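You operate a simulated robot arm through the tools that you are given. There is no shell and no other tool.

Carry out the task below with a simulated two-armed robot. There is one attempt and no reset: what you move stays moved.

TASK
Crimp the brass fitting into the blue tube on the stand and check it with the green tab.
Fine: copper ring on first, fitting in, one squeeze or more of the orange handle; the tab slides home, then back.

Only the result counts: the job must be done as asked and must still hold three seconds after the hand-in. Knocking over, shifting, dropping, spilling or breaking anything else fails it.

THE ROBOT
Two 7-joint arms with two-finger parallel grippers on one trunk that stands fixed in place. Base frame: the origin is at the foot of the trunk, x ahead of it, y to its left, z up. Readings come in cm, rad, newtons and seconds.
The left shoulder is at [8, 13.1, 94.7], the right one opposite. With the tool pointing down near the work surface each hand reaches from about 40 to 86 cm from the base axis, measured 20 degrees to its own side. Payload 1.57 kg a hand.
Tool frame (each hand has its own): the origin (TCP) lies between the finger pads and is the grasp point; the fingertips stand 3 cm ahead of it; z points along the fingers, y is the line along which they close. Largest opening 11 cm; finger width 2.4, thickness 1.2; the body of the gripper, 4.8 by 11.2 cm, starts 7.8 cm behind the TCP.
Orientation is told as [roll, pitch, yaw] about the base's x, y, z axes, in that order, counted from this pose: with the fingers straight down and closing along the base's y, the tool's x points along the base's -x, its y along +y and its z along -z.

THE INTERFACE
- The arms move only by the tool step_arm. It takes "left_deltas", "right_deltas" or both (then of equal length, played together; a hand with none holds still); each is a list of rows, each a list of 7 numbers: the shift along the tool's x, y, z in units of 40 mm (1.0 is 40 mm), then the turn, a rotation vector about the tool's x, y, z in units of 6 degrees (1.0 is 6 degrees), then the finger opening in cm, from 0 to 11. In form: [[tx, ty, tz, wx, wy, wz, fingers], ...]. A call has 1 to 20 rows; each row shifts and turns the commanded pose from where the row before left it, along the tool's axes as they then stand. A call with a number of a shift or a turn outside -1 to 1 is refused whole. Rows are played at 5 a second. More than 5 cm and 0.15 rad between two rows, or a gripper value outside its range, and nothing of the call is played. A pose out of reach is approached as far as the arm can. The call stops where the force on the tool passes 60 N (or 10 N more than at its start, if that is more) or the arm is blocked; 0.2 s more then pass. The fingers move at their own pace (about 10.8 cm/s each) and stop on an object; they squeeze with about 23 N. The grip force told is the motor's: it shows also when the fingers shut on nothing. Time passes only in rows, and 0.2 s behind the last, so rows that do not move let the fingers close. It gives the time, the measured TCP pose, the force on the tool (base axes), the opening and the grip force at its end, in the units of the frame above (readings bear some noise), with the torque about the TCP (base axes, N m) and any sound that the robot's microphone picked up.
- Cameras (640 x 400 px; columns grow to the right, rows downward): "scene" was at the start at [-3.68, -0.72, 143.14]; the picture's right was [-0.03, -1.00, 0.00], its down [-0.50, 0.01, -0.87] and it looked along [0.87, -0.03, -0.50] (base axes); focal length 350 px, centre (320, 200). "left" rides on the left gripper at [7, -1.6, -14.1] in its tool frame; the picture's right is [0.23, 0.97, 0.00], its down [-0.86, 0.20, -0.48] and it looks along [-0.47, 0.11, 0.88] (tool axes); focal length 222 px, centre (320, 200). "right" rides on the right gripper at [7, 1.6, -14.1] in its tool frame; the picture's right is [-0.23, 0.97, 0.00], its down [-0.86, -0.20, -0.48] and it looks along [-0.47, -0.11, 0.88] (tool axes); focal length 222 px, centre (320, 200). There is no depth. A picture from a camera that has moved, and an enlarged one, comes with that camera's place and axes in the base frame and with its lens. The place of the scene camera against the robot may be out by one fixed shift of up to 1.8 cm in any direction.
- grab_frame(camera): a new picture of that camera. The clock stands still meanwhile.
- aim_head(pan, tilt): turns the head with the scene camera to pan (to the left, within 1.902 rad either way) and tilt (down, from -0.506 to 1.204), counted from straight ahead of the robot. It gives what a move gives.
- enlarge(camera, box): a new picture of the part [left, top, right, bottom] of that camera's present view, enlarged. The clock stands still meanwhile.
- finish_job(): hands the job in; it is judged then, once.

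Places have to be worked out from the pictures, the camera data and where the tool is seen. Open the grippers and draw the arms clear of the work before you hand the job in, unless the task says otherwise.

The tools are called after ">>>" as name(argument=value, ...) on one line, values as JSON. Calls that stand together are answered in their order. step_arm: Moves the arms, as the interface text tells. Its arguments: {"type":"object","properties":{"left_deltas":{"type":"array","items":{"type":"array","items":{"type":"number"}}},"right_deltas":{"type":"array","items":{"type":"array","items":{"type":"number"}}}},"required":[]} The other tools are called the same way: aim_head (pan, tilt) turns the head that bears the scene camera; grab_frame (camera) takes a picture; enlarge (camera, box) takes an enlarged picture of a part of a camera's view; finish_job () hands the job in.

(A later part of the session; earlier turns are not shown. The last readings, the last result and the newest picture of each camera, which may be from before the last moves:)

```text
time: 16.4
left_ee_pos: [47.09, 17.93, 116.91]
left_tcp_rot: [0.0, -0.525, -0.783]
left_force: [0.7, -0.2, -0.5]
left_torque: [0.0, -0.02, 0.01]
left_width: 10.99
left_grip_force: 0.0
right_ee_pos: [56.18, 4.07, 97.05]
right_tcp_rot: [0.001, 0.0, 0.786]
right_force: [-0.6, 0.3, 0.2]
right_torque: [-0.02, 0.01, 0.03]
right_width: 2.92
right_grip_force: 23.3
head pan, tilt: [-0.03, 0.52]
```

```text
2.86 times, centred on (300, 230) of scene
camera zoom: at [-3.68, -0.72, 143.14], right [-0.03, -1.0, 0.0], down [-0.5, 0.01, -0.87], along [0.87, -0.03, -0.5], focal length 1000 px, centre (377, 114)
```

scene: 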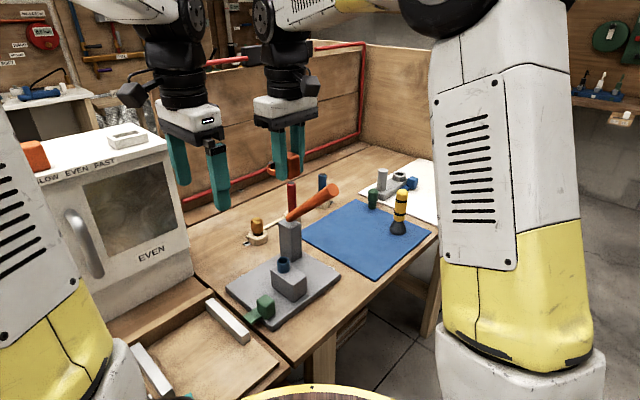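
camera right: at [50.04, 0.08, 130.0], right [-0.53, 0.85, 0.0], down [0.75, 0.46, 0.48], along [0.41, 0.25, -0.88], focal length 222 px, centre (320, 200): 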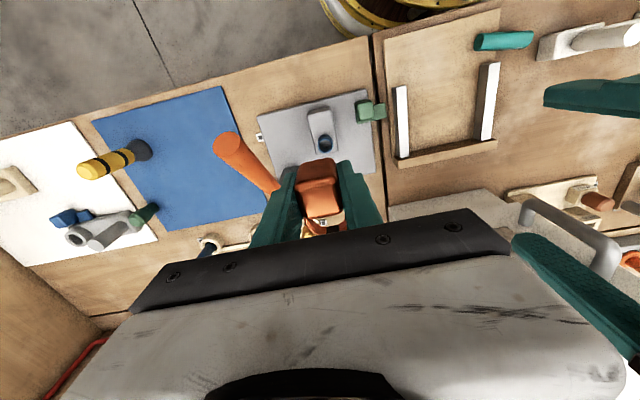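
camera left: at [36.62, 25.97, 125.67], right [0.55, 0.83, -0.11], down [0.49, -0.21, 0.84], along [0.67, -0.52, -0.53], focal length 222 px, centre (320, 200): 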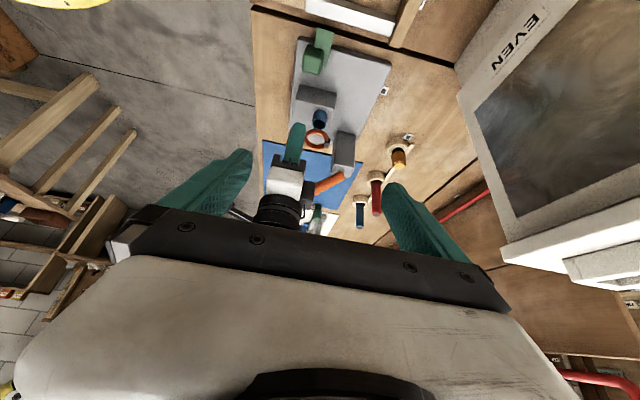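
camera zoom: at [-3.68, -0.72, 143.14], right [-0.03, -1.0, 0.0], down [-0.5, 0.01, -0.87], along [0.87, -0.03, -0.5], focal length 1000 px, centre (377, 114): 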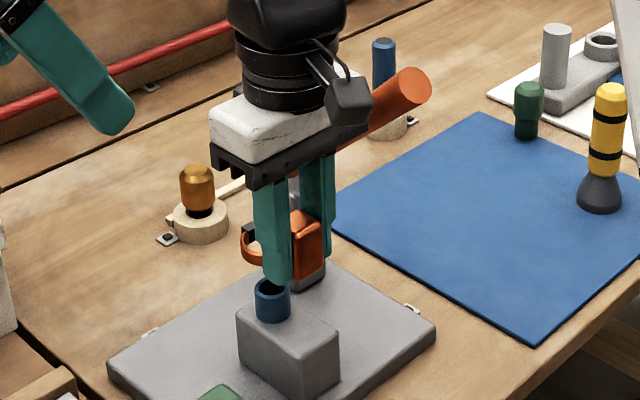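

>>> enlarge(camera="left", box=[270, 75, 370, 165])

>>> enlarge(camera="left", box=[230, 90, 370, 230])

```text
4.44 times, centred on (320, 120) of left
camera zoom: at [36.62, 25.97, 125.67], right [0.55, 0.83, -0.11], down [0.49, -0.21, 0.84], along [0.67, -0.52, -0.53], focal length 987 px, centre (320, 556)
```

zoom: 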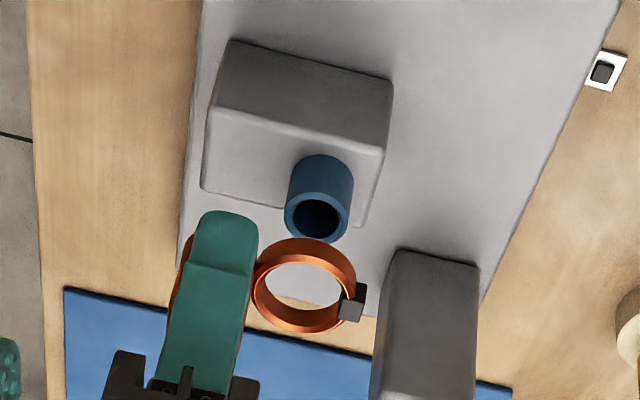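

```text
2.86 times, centred on (300, 160) of left
camera zoom: at [36.62, 25.97, 125.67], right [0.55, 0.83, -0.11], down [0.49, -0.21, 0.84], along [0.67, -0.52, -0.53], focal length 635 px, centre (377, 314)
```

zoom: 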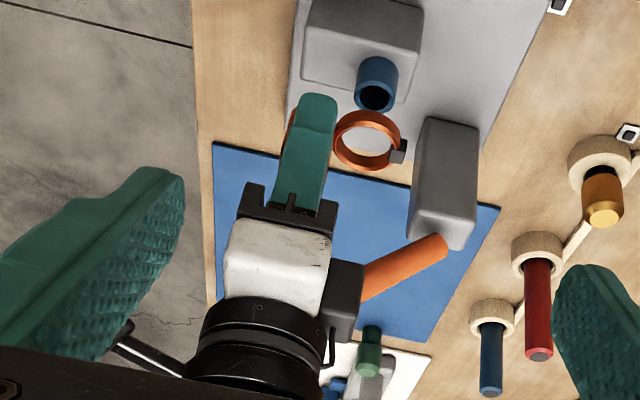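

The left view agrees with my predictions: the ring is at (58.6, 6.5) and the rim at (58.66, 6.35), each within about 2 mm. I'll make a tiny correction and come down to just above the rim.

>>> step_arm(right_deltas=[[0.01, -0.04, 0.3, 0, 0, 0, 0], [0, 0, 0.3, 0, 0, 0, 0], [0, 0, 0.25, 0, 0, 0, 0], [0, 0, 0, 0, 0, 0, 0], [0, 0, 0, 0, 0, 0, 0]])

>>> enlarge(camera="left", box=[285, 85, 345, 155])

>>> enlarge(camera="scene", box=[250, 220, 320, 300])

>>> enlarge(camera="right", box=[240, 90, 400, 260])

```text
time: 17.6
left_ee_pos: [47.07, 17.9, 117.05]
left_tcp_rot: [0.0, -0.524, -0.782]
left_force: [-0.1, -0.4, 1.0]
left_torque: [0.01, 0.0, 0.03]
left_width: 10.99
left_grip_force: 0.1
right_ee_pos: [56.27, 3.88, 93.58]
right_tcp_rot: [-0.001, -0.001, 0.786]
right_force: [0.0, -0.7, -1.1]
right_torque: [-0.01, -0.03, 0.01]
right_width: 2.92
right_grip_force: 23.3
head pan, tilt: [-0.03, 0.52]
```

```text
5.71 times, centred on (315, 120) of left
camera zoom: at [36.64, 25.96, 125.68], right [0.55, 0.83, -0.11], down [0.5, -0.21, 0.84], along [0.67, -0.52, -0.53], focal length 1269 px, centre (349, 657)
```

zoom: 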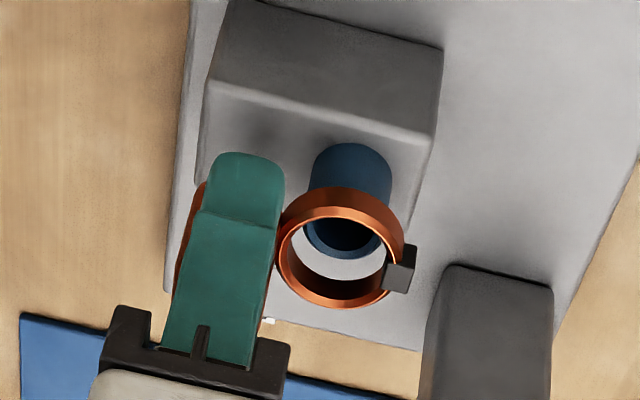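

```text
5.00 times, centred on (285, 260) of scene
camera zoom: at [-3.68, -0.72, 143.14], right [-0.03, -1.0, 0.0], down [-0.5, 0.01, -0.87], along [0.87, -0.03, -0.5], focal length 1750 px, centre (495, -100)
```

zoom: 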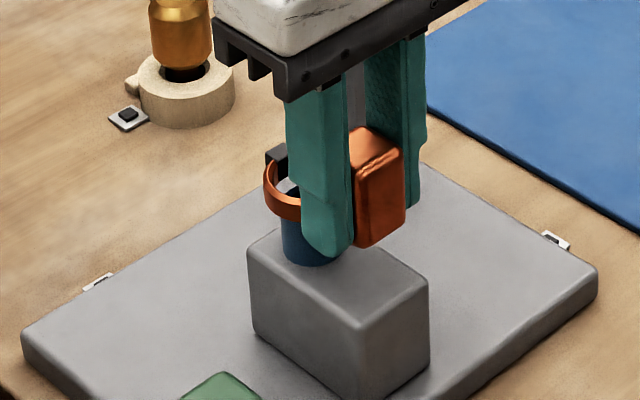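

```text
2.35 times, centred on (320, 175) of right
camera zoom: at [50.14, 0.25, 107.75], right [-0.53, 0.85, 0.0], down [0.75, 0.46, 0.48], along [0.41, 0.25, -0.88], focal length 523 px, centre (320, 259)
```

zoom: 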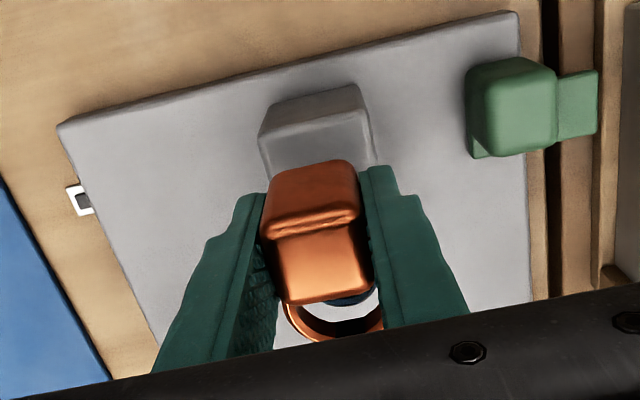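

The ring encloses the tube in every view, within about 1 mm. I'll lower it over the tube step by step.

>>> step_arm(right_deltas=[[0, 0, 0.2, 0, 0, 0, 0], [0, 0, 0.2, 0, 0, 0, 0], [0, 0, 0.2, 0, 0, 0, 0], [0, 0, 0, 0, 0, 0, 0]])

>>> enlarge(camera="left", box=[285, 75, 345, 145])

>>> enlarge(camera="scene", box=[250, 220, 320, 300])

```text
time: 18.6
left_ee_pos: [46.93, 17.97, 116.88]
left_tcp_rot: [0.001, -0.525, -0.784]
left_force: [-0.4, 0.1, 0.0]
left_torque: [-0.01, 0.0, 0.01]
left_width: 11.0
left_grip_force: 0.1
right_ee_pos: [56.4, 3.88, 91.37]
right_tcp_rot: [0.0, 0.0, 0.785]
right_force: [-0.3, -0.1, -0.4]
right_torque: [0.0, 0.01, 0.0]
right_width: 2.91
right_grip_force: 22.8
head pan, tilt: [-0.03, 0.52]
```

```text
5.71 times, centred on (315, 110) of left
camera zoom: at [36.63, 25.96, 125.68], right [0.55, 0.83, -0.11], down [0.5, -0.21, 0.84], along [0.67, -0.52, -0.53], focal length 1269 px, centre (349, 714)
```

zoom: 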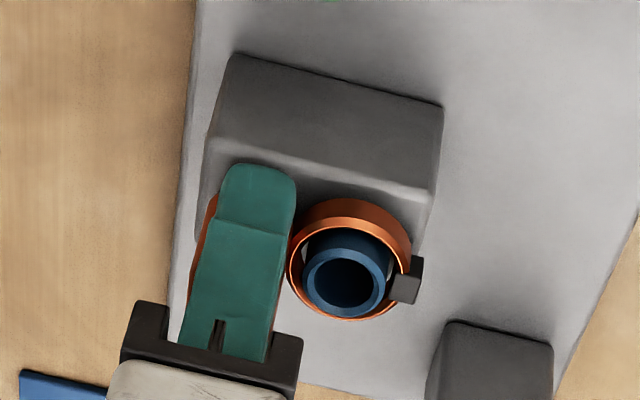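

```text
5.00 times, centred on (285, 260) of scene
camera zoom: at [-3.68, -0.72, 143.14], right [-0.03, -1.0, 0.0], down [-0.5, 0.01, -0.87], along [0.87, -0.03, -0.5], focal length 1750 px, centre (495, -100)
```

zoom: 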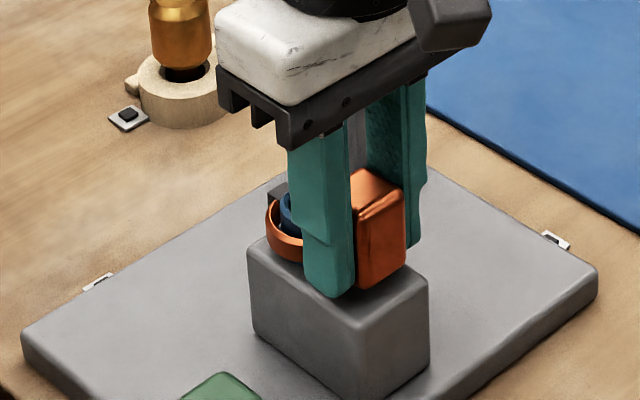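

The ring is around the tube with clearance. I'll continue down gently to the block top.

>>> step_arm(right_deltas=[[0, 0, 0.12, 0, 0, 0, 0], [0, 0, 0.12, 0, 0, 0, 0], [0, 0, 0.08, 0, 0, 0, 0], [0, 0, 0, 0, 0, 0, 0]])

>>> enlarge(camera="left", box=[285, 75, 345, 145])

>>> enlarge(camera="scene", box=[250, 220, 320, 300])

```text
time: 19.6
left_ee_pos: [47.02, 17.88, 116.93]
left_tcp_rot: [0.001, -0.523, -0.784]
left_force: [0.4, 0.1, -0.3]
left_torque: [0.01, 0.03, 0.02]
left_width: 11.01
left_grip_force: 0.1
right_ee_pos: [56.33, 3.94, 90.43]
right_tcp_rot: [-0.001, -0.002, 0.788]
right_force: [-8.0, -4.5, 15.2]
right_torque: [-0.01, 0.57, 0.15]
right_width: 2.91
right_grip_force: 22.5
head pan, tilt: [-0.03, 0.52]
stopped in row 4 (right hand): the force on the tool passed its limit at 63 N (the readings are from after the stop); the commanded pose is now the measured one
```

```text
5.71 times, centred on (315, 110) of left
camera zoom: at [36.56, 25.94, 125.72], right [0.55, 0.83, -0.11], down [0.5, -0.21, 0.84], along [0.67, -0.52, -0.53], focal length 1269 px, centre (349, 714)
```

zoom: 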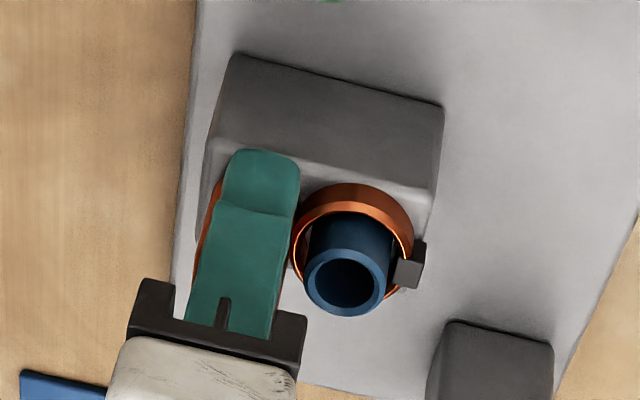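

```text
5.00 times, centred on (285, 260) of scene
camera zoom: at [-3.76, -0.75, 143.13], right [-0.03, -1.0, 0.0], down [-0.5, 0.01, -0.87], along [0.87, -0.03, -0.5], focal length 1750 px, centre (495, -100)
```

zoom: 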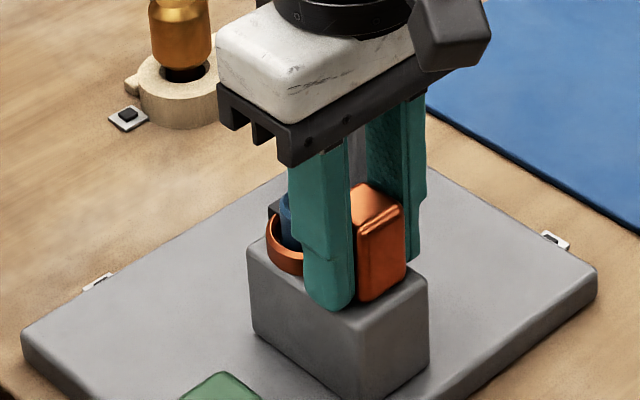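

Contact came at TCP z≈90.4, so the cube rests on the block with the ring around the tube. I'll open, check that it stays, and lift out.

>>> step_arm(right_deltas=[[0, 0, -0.02, 0, 0, 0, 3.5], [0, 0, 0, 0, 0, 0, 5], [0, 0, 0, 0, 0, 0, 6], [0, 0, -0.1, 0, 0, 0, 6], [0, 0, -0.4, 0, 0, 0, 6], [0, 0, 0, 0, 0, 0, 6]])

>>> enlarge(camera="left", box=[285, 75, 345, 145])

>>> enlarge(camera="scene", box=[250, 220, 320, 300])

```text
time: 21.0
left_ee_pos: [47.18, 18.0, 116.84]
left_tcp_rot: [0.0, -0.524, -0.783]
left_force: [0.8, -0.8, -0.7]
left_torque: [-0.01, -0.03, 0.01]
left_width: 10.98
left_grip_force: 0.1
right_ee_pos: [56.35, 4.02, 92.43]
right_tcp_rot: [-0.002, -0.002, 0.786]
right_force: [0.2, 0.0, 0.0]
right_torque: [0.02, -0.03, -0.01]
right_width: 5.97
right_grip_force: 0.0
head pan, tilt: [-0.03, 0.52]
```

```text
5.71 times, centred on (315, 110) of left
camera zoom: at [36.63, 25.97, 125.68], right [0.55, 0.83, -0.11], down [0.5, -0.21, 0.84], along [0.67, -0.52, -0.53], focal length 1269 px, centre (349, 714)
```

zoom: 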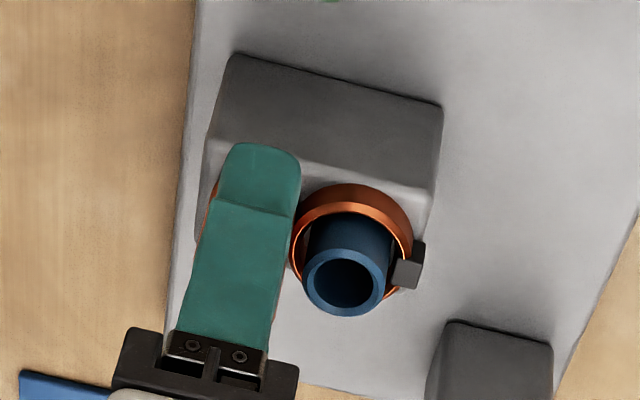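

```text
5.00 times, centred on (285, 260) of scene
camera zoom: at [-3.68, -0.71, 143.14], right [-0.03, -1.0, 0.0], down [-0.5, 0.01, -0.87], along [0.87, -0.03, -0.5], focal length 1750 px, centre (495, -100)
```

zoom: 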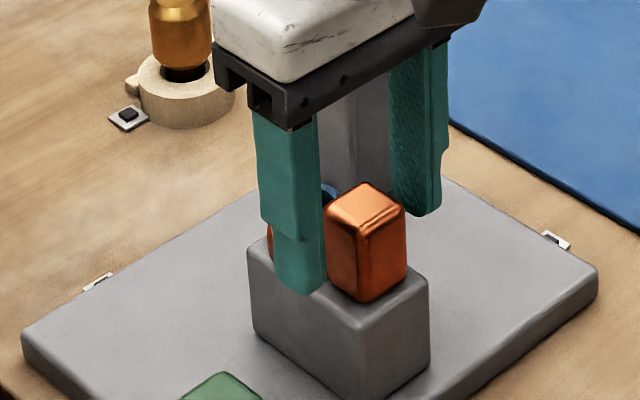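

The ring sits around the tube and the hand is free. I'll raise the right hand straight up, draw it back along its own x and tilt it, so it becomes the side observer. The left hand goes back to vertical.

>>> step_arm(right_deltas=[[0, 0, -0.9, 0, 0, 0, 6], [0, 0, -1, 0, 0, 0, 6], [0, 0, -1, 0, 0, 0, 6], [0, 0, -1, 0, 0, 0, 6], [0, 0, -1, 0, 0, 0, 6], [0, 0, -1, 0, 0, 0, 6], [1, 0, 0, 0, 0, 0, 8], [1, 0, 0, 0, 0, 0, 10], [1, 0, 0, 0, 0, 0, 11], [0, 0, 0, 0, -1, 0, 11], [0, 0, 0, 0, -1, 0, 11], [0, 0, 0, 0, -1, 0, 11], [0, 0, 0, 0, -1, 0, 11], [0, 0, 0, 0, -1, 0, 11], [0, 0, 0, 0, 0, 0, 11]], left_deltas=[[0, 0, 0, 0, 0, 0, 11], [0, 0, 0, 0, 0, 0, 11], [0, 0, 0, 0, 0, 0, 11], [0, 0, 0, 0, 0, 0, 11], [0, 0, 0, 0, 0, 0, 11], [0, 0, 0, 0, 0, 0, 11], [0, 0, 0, 0, 0, 0, 11], [0, 0, 0, 0, 0, 0, 11], [0, 0, 0, 0, 0, 0, 11], [0, 0, 0, 0, 1, 0, 11], [0, 0, 0, 0, 1, 0, 11], [0, 0, 0, 0, 1, 0, 11], [0, 0, 0, 0, 1, 0, 11], [0, 0, 0, 0, 1, 0, 11], [0, 0, 0, 0, 0, 0, 11]])

>>> grab_frame(camera="right")

>>> grab_frame(camera="scene")

>>> enlarge(camera="left", box=[240, 110, 420, 250])

```text
time: 24.2
left_ee_pos: [47.12, 17.98, 116.91]
left_tcp_rot: [0.001, 0.003, -0.785]
left_force: [0.1, -1.1, -0.2]
left_torque: [0.02, 0.01, 0.02]
left_width: 11.02
left_grip_force: 0.1
right_ee_pos: [47.92, -4.55, 116.06]
right_tcp_rot: [-0.004, -0.528, 0.787]
right_force: [0.1, 0.4, 0.4]
right_torque: [-0.01, 0.0, -0.02]
right_width: 11.01
right_grip_force: 0.1
head pan, tilt: [-0.03, 0.52]
```

```text
taken
camera right: at [37.28, -12.59, 124.71], right [-0.55, 0.83, 0.11], down [0.49, 0.21, 0.84], along [0.68, 0.52, -0.52], focal length 222 px, centre (320, 200)
```

right: 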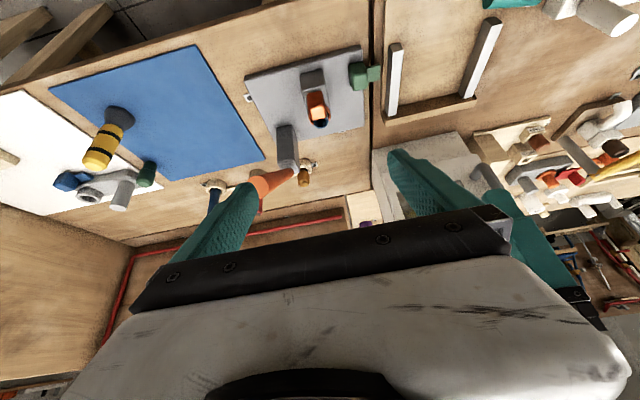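

```text
taken
```

scene: 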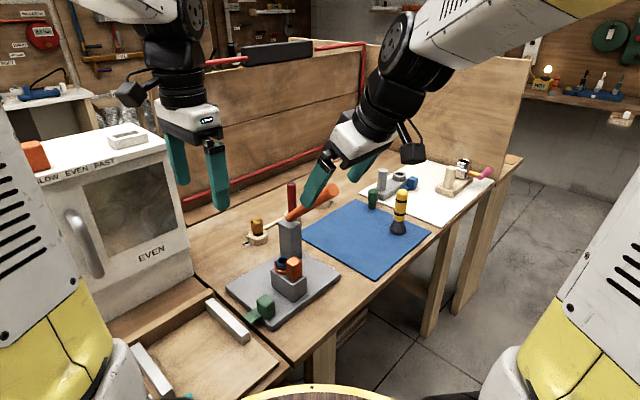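

```text
2.86 times, centred on (330, 180) of left
camera zoom: at [40.96, 21.65, 131.1], right [0.53, 0.85, 0.0], down [0.75, -0.46, 0.48], along [0.41, -0.25, -0.88], focal length 635 px, centre (291, 257)
```

zoom: 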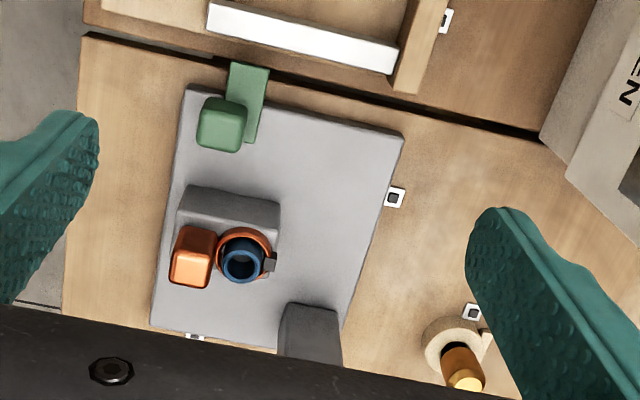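

>>> enlarge(camera="right", box=[240, 40, 390, 200])

>>> enlarge(camera="scene", box=[250, 240, 320, 310])

```text
2.50 times, centred on (315, 120) of right
camera zoom: at [37.28, -12.59, 124.71], right [-0.55, 0.83, 0.11], down [0.49, 0.21, 0.84], along [0.68, 0.52, -0.52], focal length 555 px, centre (332, 400)
```

zoom: 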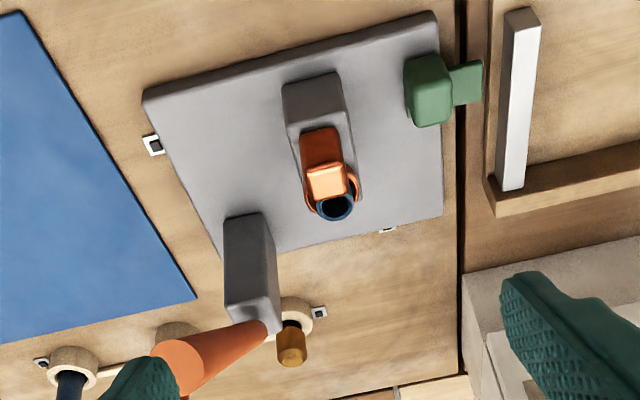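

```text
5.71 times, centred on (285, 275) of scene
camera zoom: at [-3.68, -0.72, 143.14], right [-0.03, -1.0, 0.0], down [-0.5, 0.01, -0.87], along [0.87, -0.03, -0.5], focal length 2001 px, centre (520, -229)
```

zoom: 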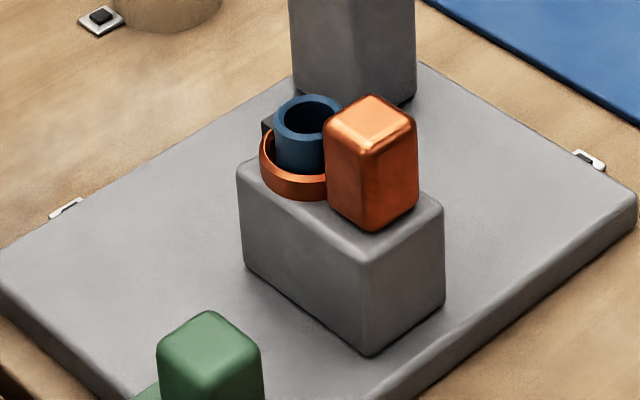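

The ring is seated around the tube. Now I'll move the left hand over the brass fitting, estimated at (80.7, 15.3, top 86.8), staying high.

>>> step_arm(left_deltas=[[-0.711, 0.608, 0, 0, 0, 0, 8], [-0.711, 0.608, 0, 0, 0, 0, 8], [-0.711, 0.608, 0, 0, 0, 0, 8], [-0.711, 0.608, 0, 0, 0, 0, 8], [-0.711, 0.608, 0, 0, 0, 0, 8], [-0.711, 0.608, 0.3, 0, 0, 0, 8], [-0.711, 0.608, 0.5, 0, 0, 0, 8], [-0.711, 0.608, 0.5, 0, 0, 0, 8], [-0.711, 0.608, 0.5, 0, 0, 0, 8], [0, 0, 0, 0, 0, 0, 8]])

>>> grab_frame(camera="left")

>>> grab_frame(camera="scene")

```text
time: 26.4
left_ee_pos: [78.42, 15.78, 108.83]
left_tcp_rot: [0.001, 0.0, -0.786]
left_force: [-0.4, -0.6, 0.7]
left_torque: [-0.04, 0.0, -0.01]
left_width: 7.99
left_grip_force: 0.0
left hand out of reach, approached as far as the arm can: row 9
right_ee_pos: [47.88, -4.6, 116.17]
right_tcp_rot: [-0.001, -0.526, 0.787]
right_force: [-0.5, -0.1, -0.4]
right_torque: [0.01, 0.01, 0.02]
right_width: 10.99
right_grip_force: 0.1
head pan, tilt: [-0.03, 0.52]
```

```text
taken
camera left: at [72.41, 19.53, 123.1], right [0.53, 0.85, 0.0], down [0.75, -0.46, 0.48], along [0.41, -0.25, -0.88], focal length 222 px, centre (320, 200)
```

left: 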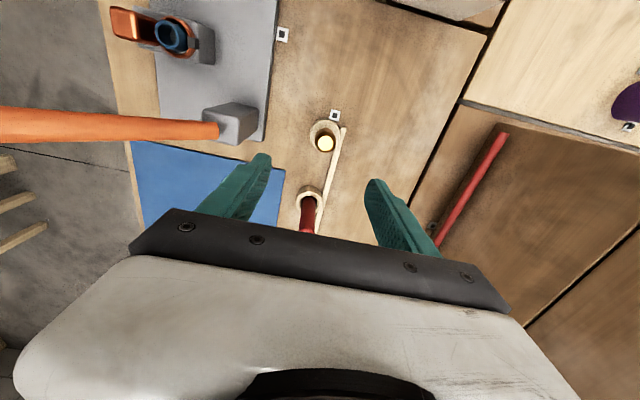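

```text
taken
```

scene: 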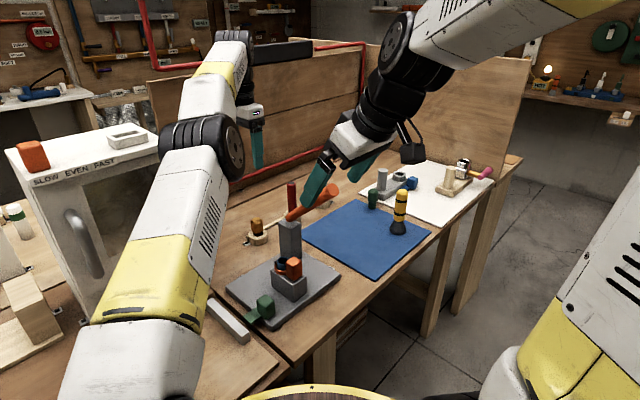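

The fitting is confirmed at (80.7, 15.35). The reach is short at this height but should improve lower down, so I'll lower straight first and then go forward.

>>> step_arm(left_deltas=[[0, 0, 0.9, 0, 0, 0, 8], [0, 0, 0.9, 0, 0, 0, 8], [0, 0, 0.9, 0, 0, 0, 8], [0, 0, 0, 0, 0, 0, 8]])

>>> enlarge(camera="left", box=[240, 70, 420, 230])

>>> grab_frame(camera="scene")

```text
time: 27.4
left_ee_pos: [78.64, 15.82, 98.28]
left_tcp_rot: [-0.001, -0.001, -0.784]
left_force: [-0.1, -0.3, 0.6]
left_torque: [-0.03, -0.03, -0.03]
left_width: 8.01
left_grip_force: 0.1
right_ee_pos: [47.89, -4.57, 116.03]
right_tcp_rot: [-0.002, -0.528, 0.788]
right_force: [-1.0, -0.6, -0.3]
right_torque: [0.04, -0.01, -0.01]
right_width: 11.01
right_grip_force: 0.1
head pan, tilt: [-0.03, 0.52]
```

```text
2.50 times, centred on (330, 150) of left
camera zoom: at [72.58, 19.5, 112.43], right [0.53, 0.85, 0.0], down [0.75, -0.46, 0.48], along [0.41, -0.25, -0.88], focal length 555 px, centre (295, 325)
```

zoom: 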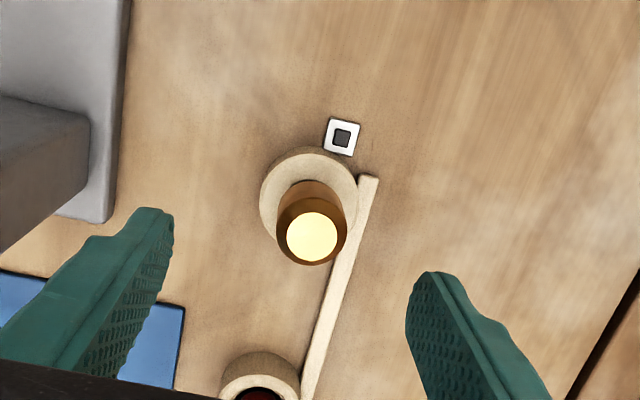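

```text
taken
```

scene: 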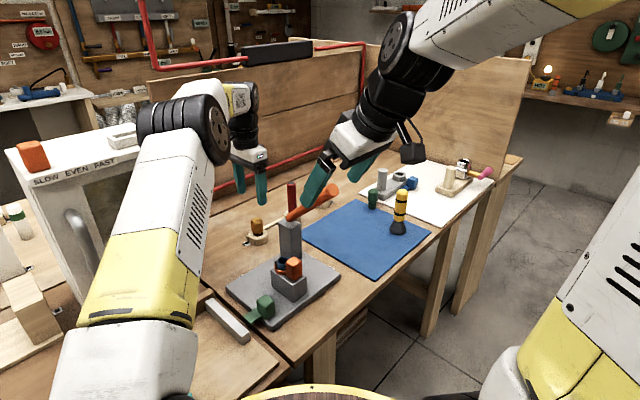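

I'll shift to (80.8, 15.3) and go down to z≈91 to check centring.

>>> step_arm(left_deltas=[[-0.235, 0.147, 0.4, 0, 0, 0, 8], [-0.235, 0.147, 0.4, 0, 0, 0, 8], [0, 0, 0.5, 0, 0, 0, 7], [0, 0, 0.5, 0, 0, 0, 7], [0, 0, 0, 0, 0, 0, 7]])

>>> enlarge(camera="left", box=[240, 70, 420, 230])

>>> enlarge(camera="scene", box=[210, 140, 310, 260])

>>> enlarge(camera="right", box=[270, 120, 370, 220])

```text
time: 28.6
left_ee_pos: [80.82, 15.15, 91.08]
left_tcp_rot: [0.0, 0.001, -0.784]
left_force: [0.0, -0.1, 0.2]
left_torque: [-0.01, -0.01, -0.04]
left_width: 7.0
left_grip_force: 0.1
right_ee_pos: [47.84, -4.63, 116.14]
right_tcp_rot: [-0.003, -0.528, 0.788]
right_force: [0.5, 0.2, 0.4]
right_torque: [-0.02, 0.0, -0.02]
right_width: 11.0
right_grip_force: 0.1
head pan, tilt: [-0.03, 0.52]
```

```text
2.50 times, centred on (330, 150) of left
camera zoom: at [74.68, 18.87, 105.18], right [0.53, 0.85, 0.0], down [0.75, -0.46, 0.48], along [0.41, -0.25, -0.88], focal length 555 px, centre (295, 325)
```

zoom: 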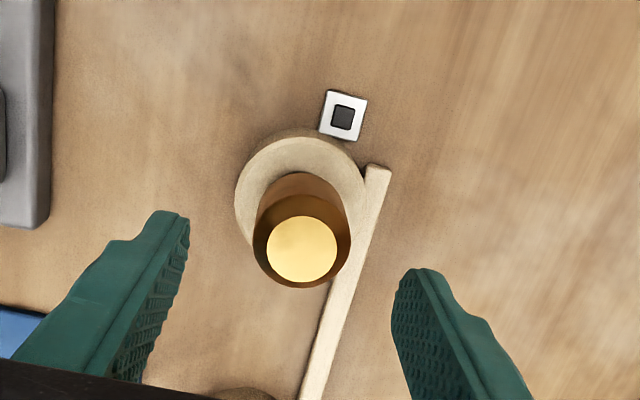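

```text
3.33 times, centred on (260, 200) of scene
camera zoom: at [-3.67, -0.72, 143.14], right [-0.03, -1.0, 0.0], down [-0.5, 0.01, -0.87], along [0.87, -0.03, -0.5], focal length 1167 px, centre (520, 200)
```

zoom: 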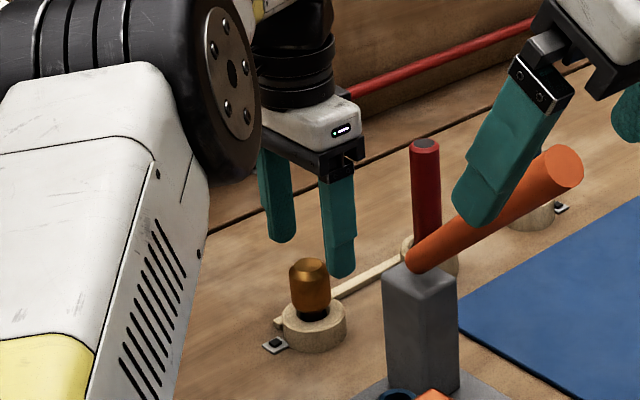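

```text
4.00 times, centred on (320, 170) of right
camera zoom: at [37.29, -12.58, 124.72], right [-0.55, 0.83, 0.11], down [0.49, 0.21, 0.84], along [0.67, 0.52, -0.52], focal length 888 px, centre (320, 320)
```

zoom: 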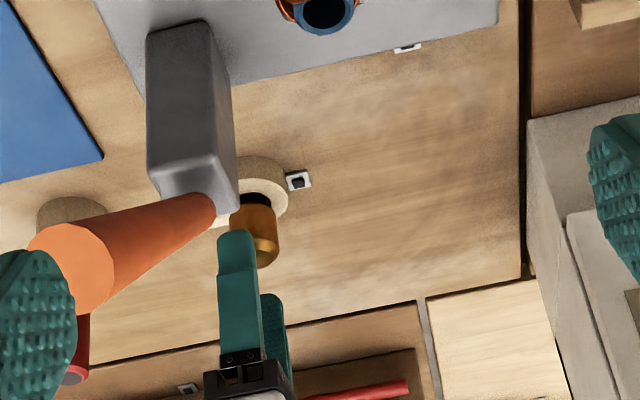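

The cap is centred to within 2 mm. I'll trim, go down to z≈87.0 and grip it.

>>> step_arm(left_deltas=[[0.045, 0.03, 0.4, 0, 0, 0, 7], [0, 0, 0.4, 0, 0, 0, 7], [0, 0, 0.22, 0, 0, 0, 7], [0, 0, 0, 0, 0, 0, 7], [0, 0, 0, 0, 0, 0, 4.5], [0, 0, 0, 0, 0, 0, 2], [0, 0, 0, 0, 0, 0, 0], [0, 0, 0, 0, 0, 0, 0]])

>>> enlarge(camera="left", box=[240, 70, 420, 230])

>>> enlarge(camera="scene", box=[230, 180, 290, 260])

```text
time: 30.4
left_ee_pos: [80.79, 15.38, 86.83]
left_tcp_rot: [-0.001, 0.0, -0.783]
left_force: [0.2, -0.2, -0.2]
left_torque: [0.0, 0.0, 0.01]
left_width: 3.41
left_grip_force: 22.8
right_ee_pos: [47.79, -4.48, 116.14]
right_tcp_rot: [0.0, -0.527, 0.787]
right_force: [-0.2, 0.3, -0.1]
right_torque: [-0.02, -0.03, 0.0]
right_width: 10.97
right_grip_force: 0.1
head pan, tilt: [-0.03, 0.52]
```

```text
2.50 times, centred on (330, 150) of left
camera zoom: at [74.67, 19.08, 101.06], right [0.53, 0.85, 0.0], down [0.75, -0.46, 0.48], along [0.41, -0.25, -0.88], focal length 555 px, centre (295, 325)
```

zoom: 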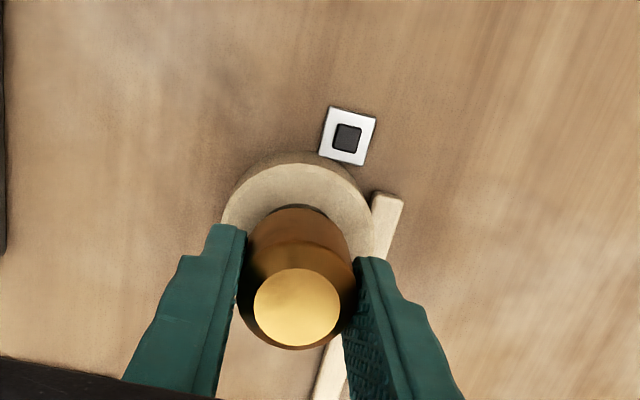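

```text
5.00 times, centred on (260, 220) of scene
camera zoom: at [-3.67, -0.72, 143.14], right [-0.03, -1.0, 0.0], down [-0.5, 0.01, -0.87], along [0.87, -0.03, -0.5], focal length 1750 px, centre (620, 100)
```

zoom: 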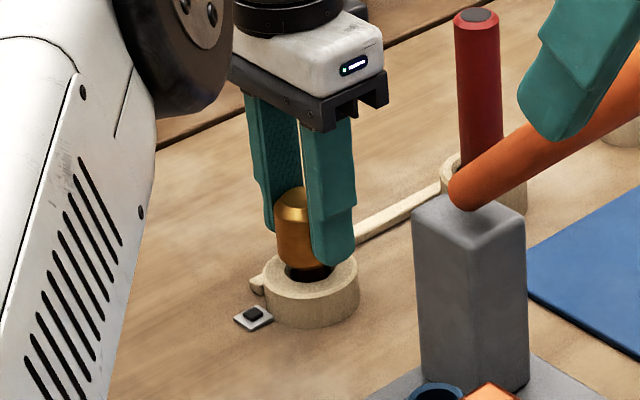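

The cap is gripped at 3.4 cm. I'll lift straight up and inspect the stem.

>>> step_arm(left_deltas=[[0, 0, -0.3, 0, 0, 0, 0], [0, 0, -0.6, 0, 0, 0, 0], [0, 0, -0.6, 0, 0, 0, 0], [0, 0, -0.6, 0, 0, 0, 0], [0, 0, 0, 0, 0, 0, 0]])

>>> enlarge(camera="left", box=[240, 70, 420, 230])

>>> enlarge(camera="scene", box=[230, 170, 290, 250])

>>> enlarge(camera="right", box=[280, 150, 340, 220])

```text
time: 31.6
left_ee_pos: [80.79, 15.41, 95.32]
left_tcp_rot: [0.0, 0.0, -0.781]
left_force: [-1.2, 0.5, -1.0]
left_torque: [0.0, 0.04, -0.02]
left_width: 3.37
left_grip_force: 22.8
right_ee_pos: [47.87, -4.53, 116.09]
right_tcp_rot: [-0.002, -0.526, 0.789]
right_force: [-0.7, 0.6, -0.5]
right_torque: [0.02, 0.0, 0.0]
right_width: 10.99
right_grip_force: 0.0
head pan, tilt: [-0.03, 0.52]
```

```text
2.50 times, centred on (330, 150) of left
camera zoom: at [74.71, 19.11, 109.54], right [0.53, 0.85, 0.0], down [0.75, -0.46, 0.48], along [0.41, -0.25, -0.88], focal length 555 px, centre (295, 325)
```

zoom: 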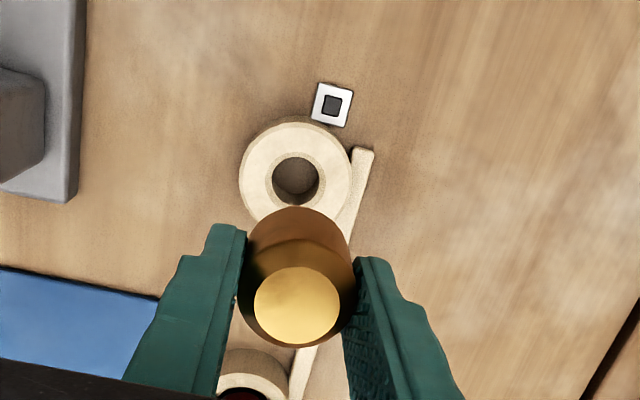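

```text
5.00 times, centred on (260, 210) of scene
camera zoom: at [-3.67, -0.72, 143.14], right [-0.03, -1.0, 0.0], down [-0.5, 0.01, -0.87], along [0.87, -0.03, -0.5], focal length 1750 px, centre (620, 150)
```

zoom: 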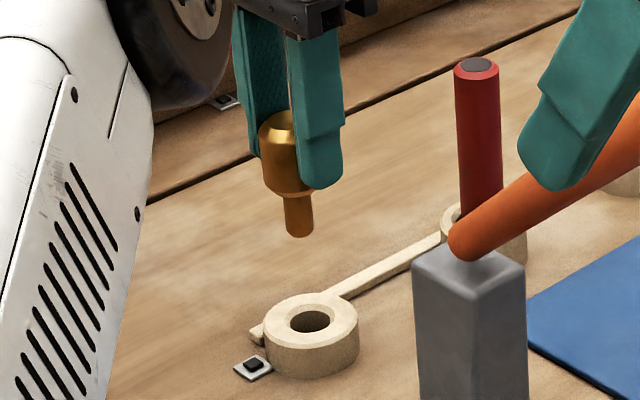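

```text
5.71 times, centred on (310, 185) of right
camera zoom: at [37.3, -12.58, 124.72], right [-0.55, 0.83, 0.11], down [0.49, 0.21, 0.84], along [0.67, 0.52, -0.52], focal length 1269 px, centre (377, 286)
```

zoom: 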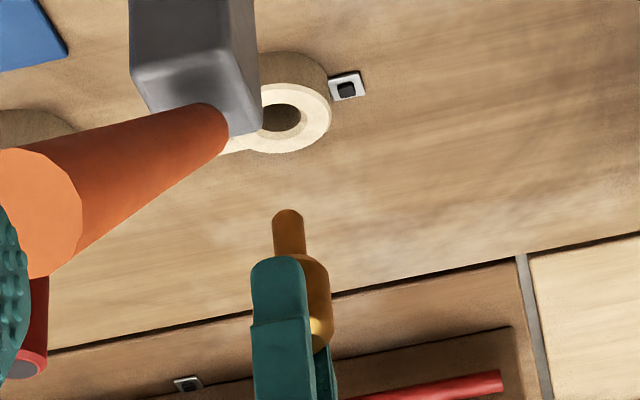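

The stem is about 1.5 cm wide and ends about 7 cm below the TCP; the bore is about 1.95 cm. I'll carry it around on the far-left side of the post, then along the diagonal to above the tube at z≈103.

>>> step_arm(left_deltas=[[0.575, -0.5, -0.48, 0, 0, 0, 0], [0.575, -0.5, -0.48, 0, 0, 0, 0], [0.575, -0.5, -0.48, 0, 0, 0, 0], [0.575, -0.5, -0.48, 0, 0, 0, 0], [0, -0.875, 0, 0, 0, 0, 0], [0, -0.875, 0, 0, 0, 0, 0], [0, -0.875, 0, 0, 0, 0, 0], [0, -0.875, 0, 0, 0, 0, 0], [0, 0, 0, 0, 0, 0, 0]])

>>> grab_frame(camera="right")

>>> grab_frame(camera="scene")

>>> grab_frame(camera="left")

```text
time: 33.6
left_ee_pos: [58.64, 6.58, 103.04]
left_tcp_rot: [0.002, 0.001, -0.783]
left_force: [-0.1, 0.9, -0.3]
left_torque: [0.03, -0.01, 0.02]
left_width: 3.38
left_grip_force: 22.5
right_ee_pos: [47.89, -4.7, 116.08]
right_tcp_rot: [-0.001, -0.528, 0.786]
right_force: [0.1, -0.5, -0.4]
right_torque: [-0.01, 0.03, 0.01]
right_width: 11.01
right_grip_force: 0.1
head pan, tilt: [-0.03, 0.52]
```

```text
taken
camera right: at [37.29, -12.58, 124.72], right [-0.55, 0.83, 0.11], down [0.49, 0.21, 0.84], along [0.67, 0.52, -0.52], focal length 222 px, centre (320, 200)
```

right: 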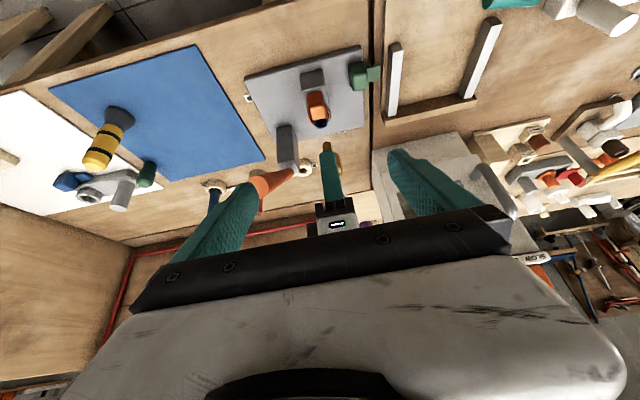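

```text
taken
```

scene: 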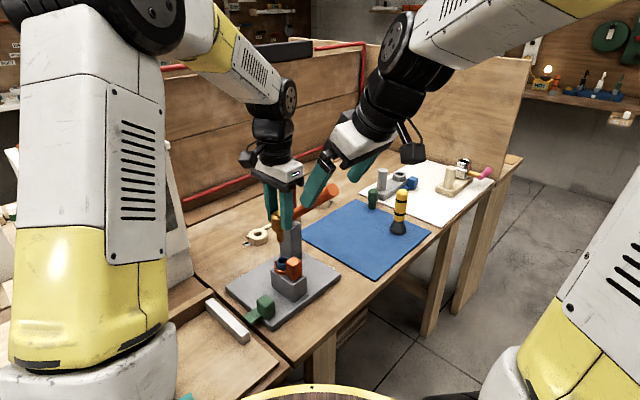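

```text
taken
camera left: at [52.52, 10.18, 117.15], right [0.53, 0.85, 0.0], down [0.75, -0.46, 0.48], along [0.41, -0.25, -0.88], focal length 222 px, centre (320, 200)
```

left: 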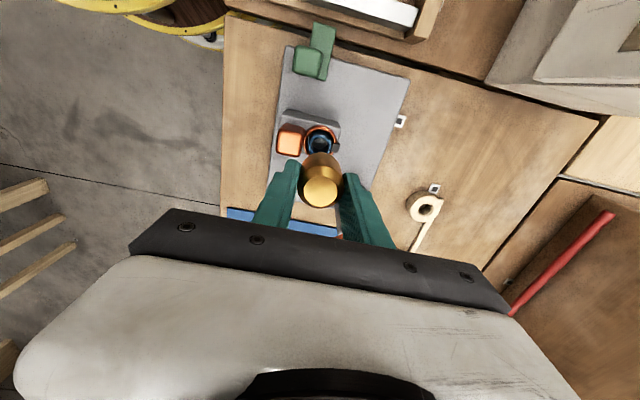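

>>> enlarge(camera="left", box=[280, 100, 360, 220])

>>> enlarge(camera="right", box=[290, 80, 360, 180])

>>> enlarge(camera="scene", box=[255, 200, 315, 290])

```text
3.33 times, centred on (320, 160) of left
camera zoom: at [52.52, 10.18, 117.15], right [0.53, 0.85, 0.0], down [0.75, -0.46, 0.48], along [0.41, -0.25, -0.88], focal length 740 px, centre (320, 333)
```

zoom: 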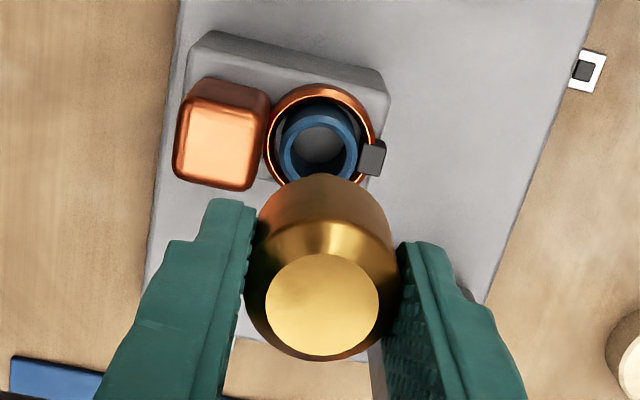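

```text
4.00 times, centred on (325, 130) of right
camera zoom: at [37.29, -12.58, 124.72], right [-0.55, 0.83, 0.11], down [0.49, 0.21, 0.84], along [0.67, 0.52, -0.52], focal length 888 px, centre (300, 480)
```

zoom: 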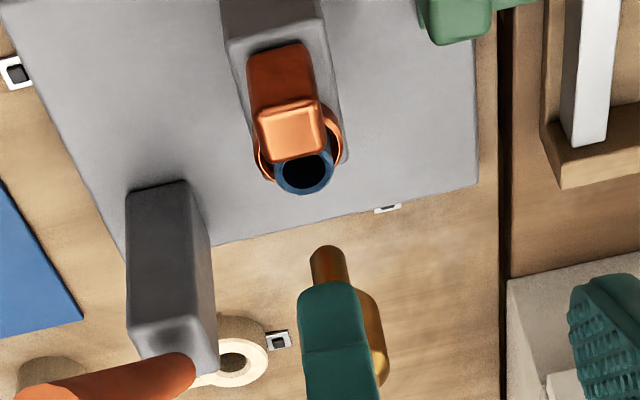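

```text
4.44 times, centred on (285, 245) of scene
camera zoom: at [-3.68, -0.72, 143.14], right [-0.03, -1.0, 0.0], down [-0.5, 0.01, -0.87], along [0.87, -0.03, -0.5], focal length 1556 px, centre (476, 0)
```

zoom: 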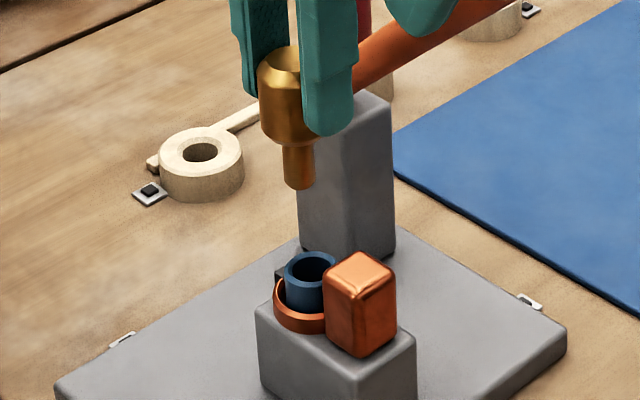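

The scene view says the stem should go about 2 mm toward -y, and the right view says about 3 mm toward +e1. I'll apply 2.4 mm, lower to just above the rim and re-measure.

>>> step_arm(left_deltas=[[-0.06, 0, 0.3, 0, 0, 0, 0], [0, 0, 0.4, 0, 0, 0, 0], [0, 0, 0.4, 0, 0, 0, 0], [0, 0, 0, 0, 0, 0, 0], [0, 0, 0, 0, 0, 0, 0]])

>>> enlarge(camera="left", box=[280, 100, 360, 220])

>>> enlarge(camera="right", box=[295, 90, 345, 160])

>>> enlarge(camera="scene", box=[260, 230, 310, 290])

```text
time: 34.8
left_ee_pos: [58.86, 6.15, 98.43]
left_tcp_rot: [0.0, 0.0, -0.784]
left_force: [-0.5, -0.9, -1.0]
left_torque: [0.03, -0.02, 0.01]
left_width: 3.35
left_grip_force: 22.6
right_ee_pos: [47.88, -4.56, 115.97]
right_tcp_rot: [-0.001, -0.528, 0.788]
right_force: [-0.5, -0.1, 0.0]
right_torque: [-0.01, 0.01, 0.02]
right_width: 10.99
right_grip_force: 0.0
head pan, tilt: [-0.03, 0.52]
```

```text
3.33 times, centred on (320, 160) of left
camera zoom: at [52.76, 9.89, 112.68], right [0.53, 0.85, 0.0], down [0.75, -0.46, 0.48], along [0.41, -0.25, -0.88], focal length 740 px, centre (320, 333)
```

zoom: 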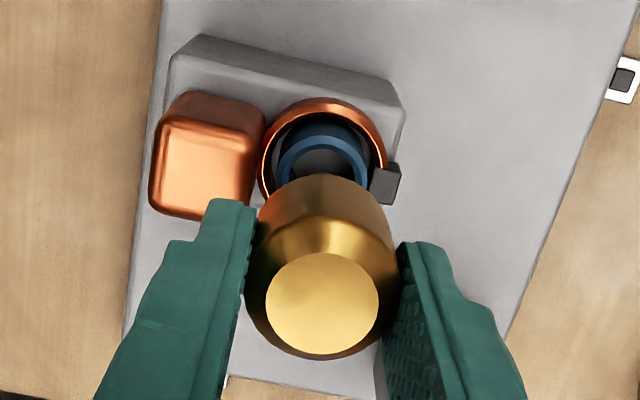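

```text
5.71 times, centred on (320, 125) of right
camera zoom: at [37.29, -12.58, 124.72], right [-0.55, 0.83, 0.11], down [0.49, 0.21, 0.84], along [0.67, 0.52, -0.52], focal length 1269 px, centre (320, 629)
```

zoom: 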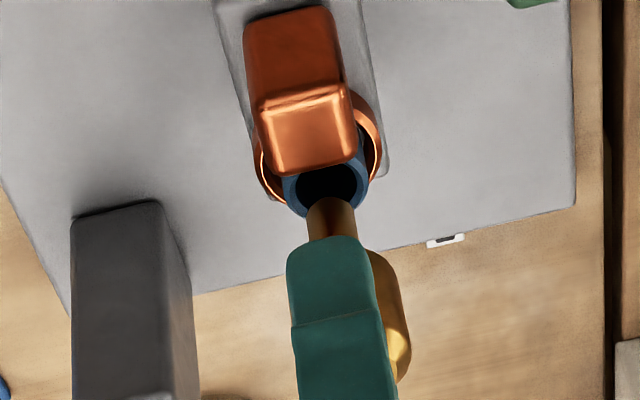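

```text
6.67 times, centred on (285, 260) of scene
camera zoom: at [-3.68, -0.73, 143.14], right [-0.03, -1.0, 0.0], down [-0.5, 0.01, -0.87], along [0.87, -0.03, -0.5], focal length 2334 px, centre (553, -200)
```

zoom: 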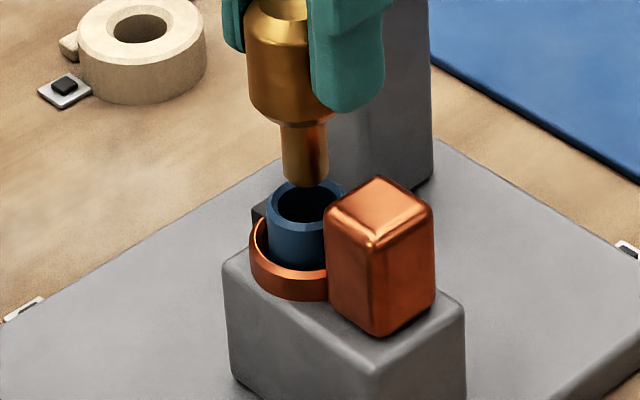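

All three views now put the stem tip over the bore within about 1 mm, some 1 cm above it. I'll lower 1.6 cm gently and check.

>>> step_arm(left_deltas=[[0, 0, 0.15, 0, 0, 0, 0], [0, 0, 0.15, 0, 0, 0, 0], [0, 0, 0.1, 0, 0, 0, 0], [0, 0, 0, 0, 0, 0, 0]])

>>> enlarge(camera="right", box=[295, 90, 345, 160])

>>> enlarge(camera="scene", box=[260, 230, 310, 290])

```text
time: 35.8
left_ee_pos: [58.85, 6.18, 97.09]
left_tcp_rot: [0.0, 0.0, -0.783]
left_force: [0.0, 0.2, -0.9]
left_torque: [0.01, -0.01, -0.02]
left_width: 3.39
left_grip_force: 22.8
right_ee_pos: [47.85, -4.56, 116.16]
right_tcp_rot: [-0.002, -0.529, 0.786]
right_force: [0.3, 0.8, 1.0]
right_torque: [0.0, 0.01, 0.0]
right_width: 11.01
right_grip_force: 0.3
head pan, tilt: [-0.03, 0.52]
```

```text
5.71 times, centred on (320, 125) of right
camera zoom: at [37.29, -12.58, 124.72], right [-0.55, 0.83, 0.11], down [0.49, 0.21, 0.84], along [0.67, 0.52, -0.52], focal length 1269 px, centre (320, 629)
```

zoom: 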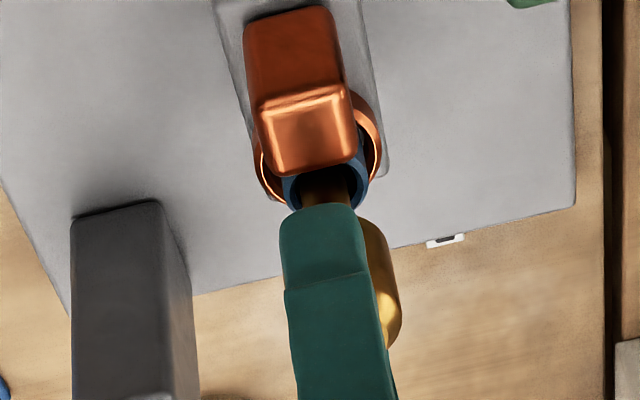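

```text
6.67 times, centred on (285, 260) of scene
camera zoom: at [-3.68, -0.72, 143.14], right [-0.03, -1.0, 0.0], down [-0.5, 0.01, -0.87], along [0.87, -0.03, -0.5], focal length 2334 px, centre (553, -200)
```

zoom: 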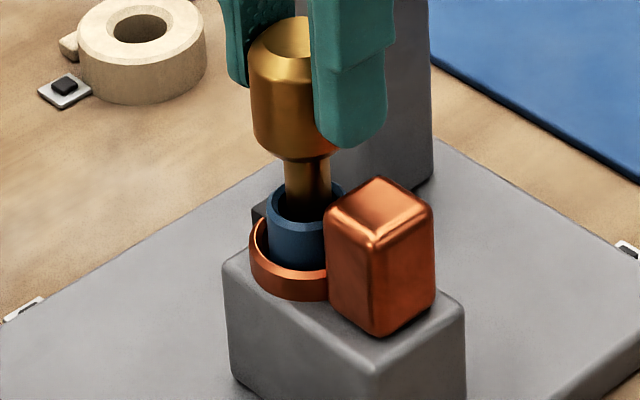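

The stem is entering the bore with no contact force. I'll continue the insertion.

>>> step_arm(left_deltas=[[0, 0, 0.12, 0, 0, 0, 0], [0, 0, 0.12, 0, 0, 0, 0], [0, 0, 0.1, 0, 0, 0, 0], [0, 0, 0, 0, 0, 0, 0]])

>>> enlarge(camera="scene", box=[260, 230, 310, 290])

```text
time: 36.8
left_ee_pos: [59.0, 6.23, 95.71]
left_tcp_rot: [-0.001, 0.002, -0.785]
left_force: [-1.0, 1.3, -0.7]
left_torque: [0.05, 0.05, 0.02]
left_width: 3.36
left_grip_force: 23.0
right_ee_pos: [47.83, -4.44, 116.06]
right_tcp_rot: [-0.004, -0.526, 0.788]
right_force: [0.3, -0.2, 0.8]
right_torque: [0.01, 0.0, -0.02]
right_width: 11.02
right_grip_force: 0.1
head pan, tilt: [-0.03, 0.52]
```

```text
6.67 times, centred on (285, 260) of scene
camera zoom: at [-3.68, -0.72, 143.14], right [-0.03, -1.0, 0.0], down [-0.5, 0.01, -0.87], along [0.87, -0.03, -0.5], focal length 2334 px, centre (553, -200)
```

zoom: 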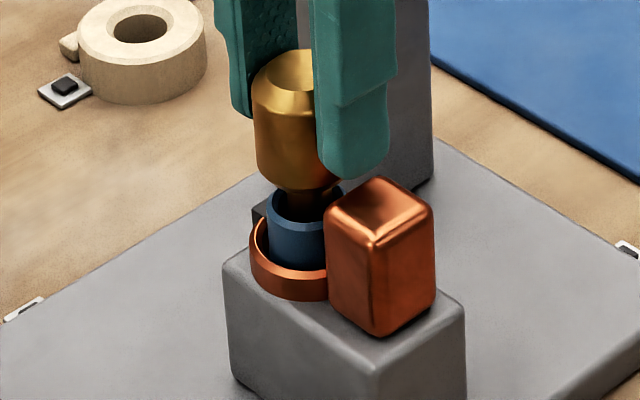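

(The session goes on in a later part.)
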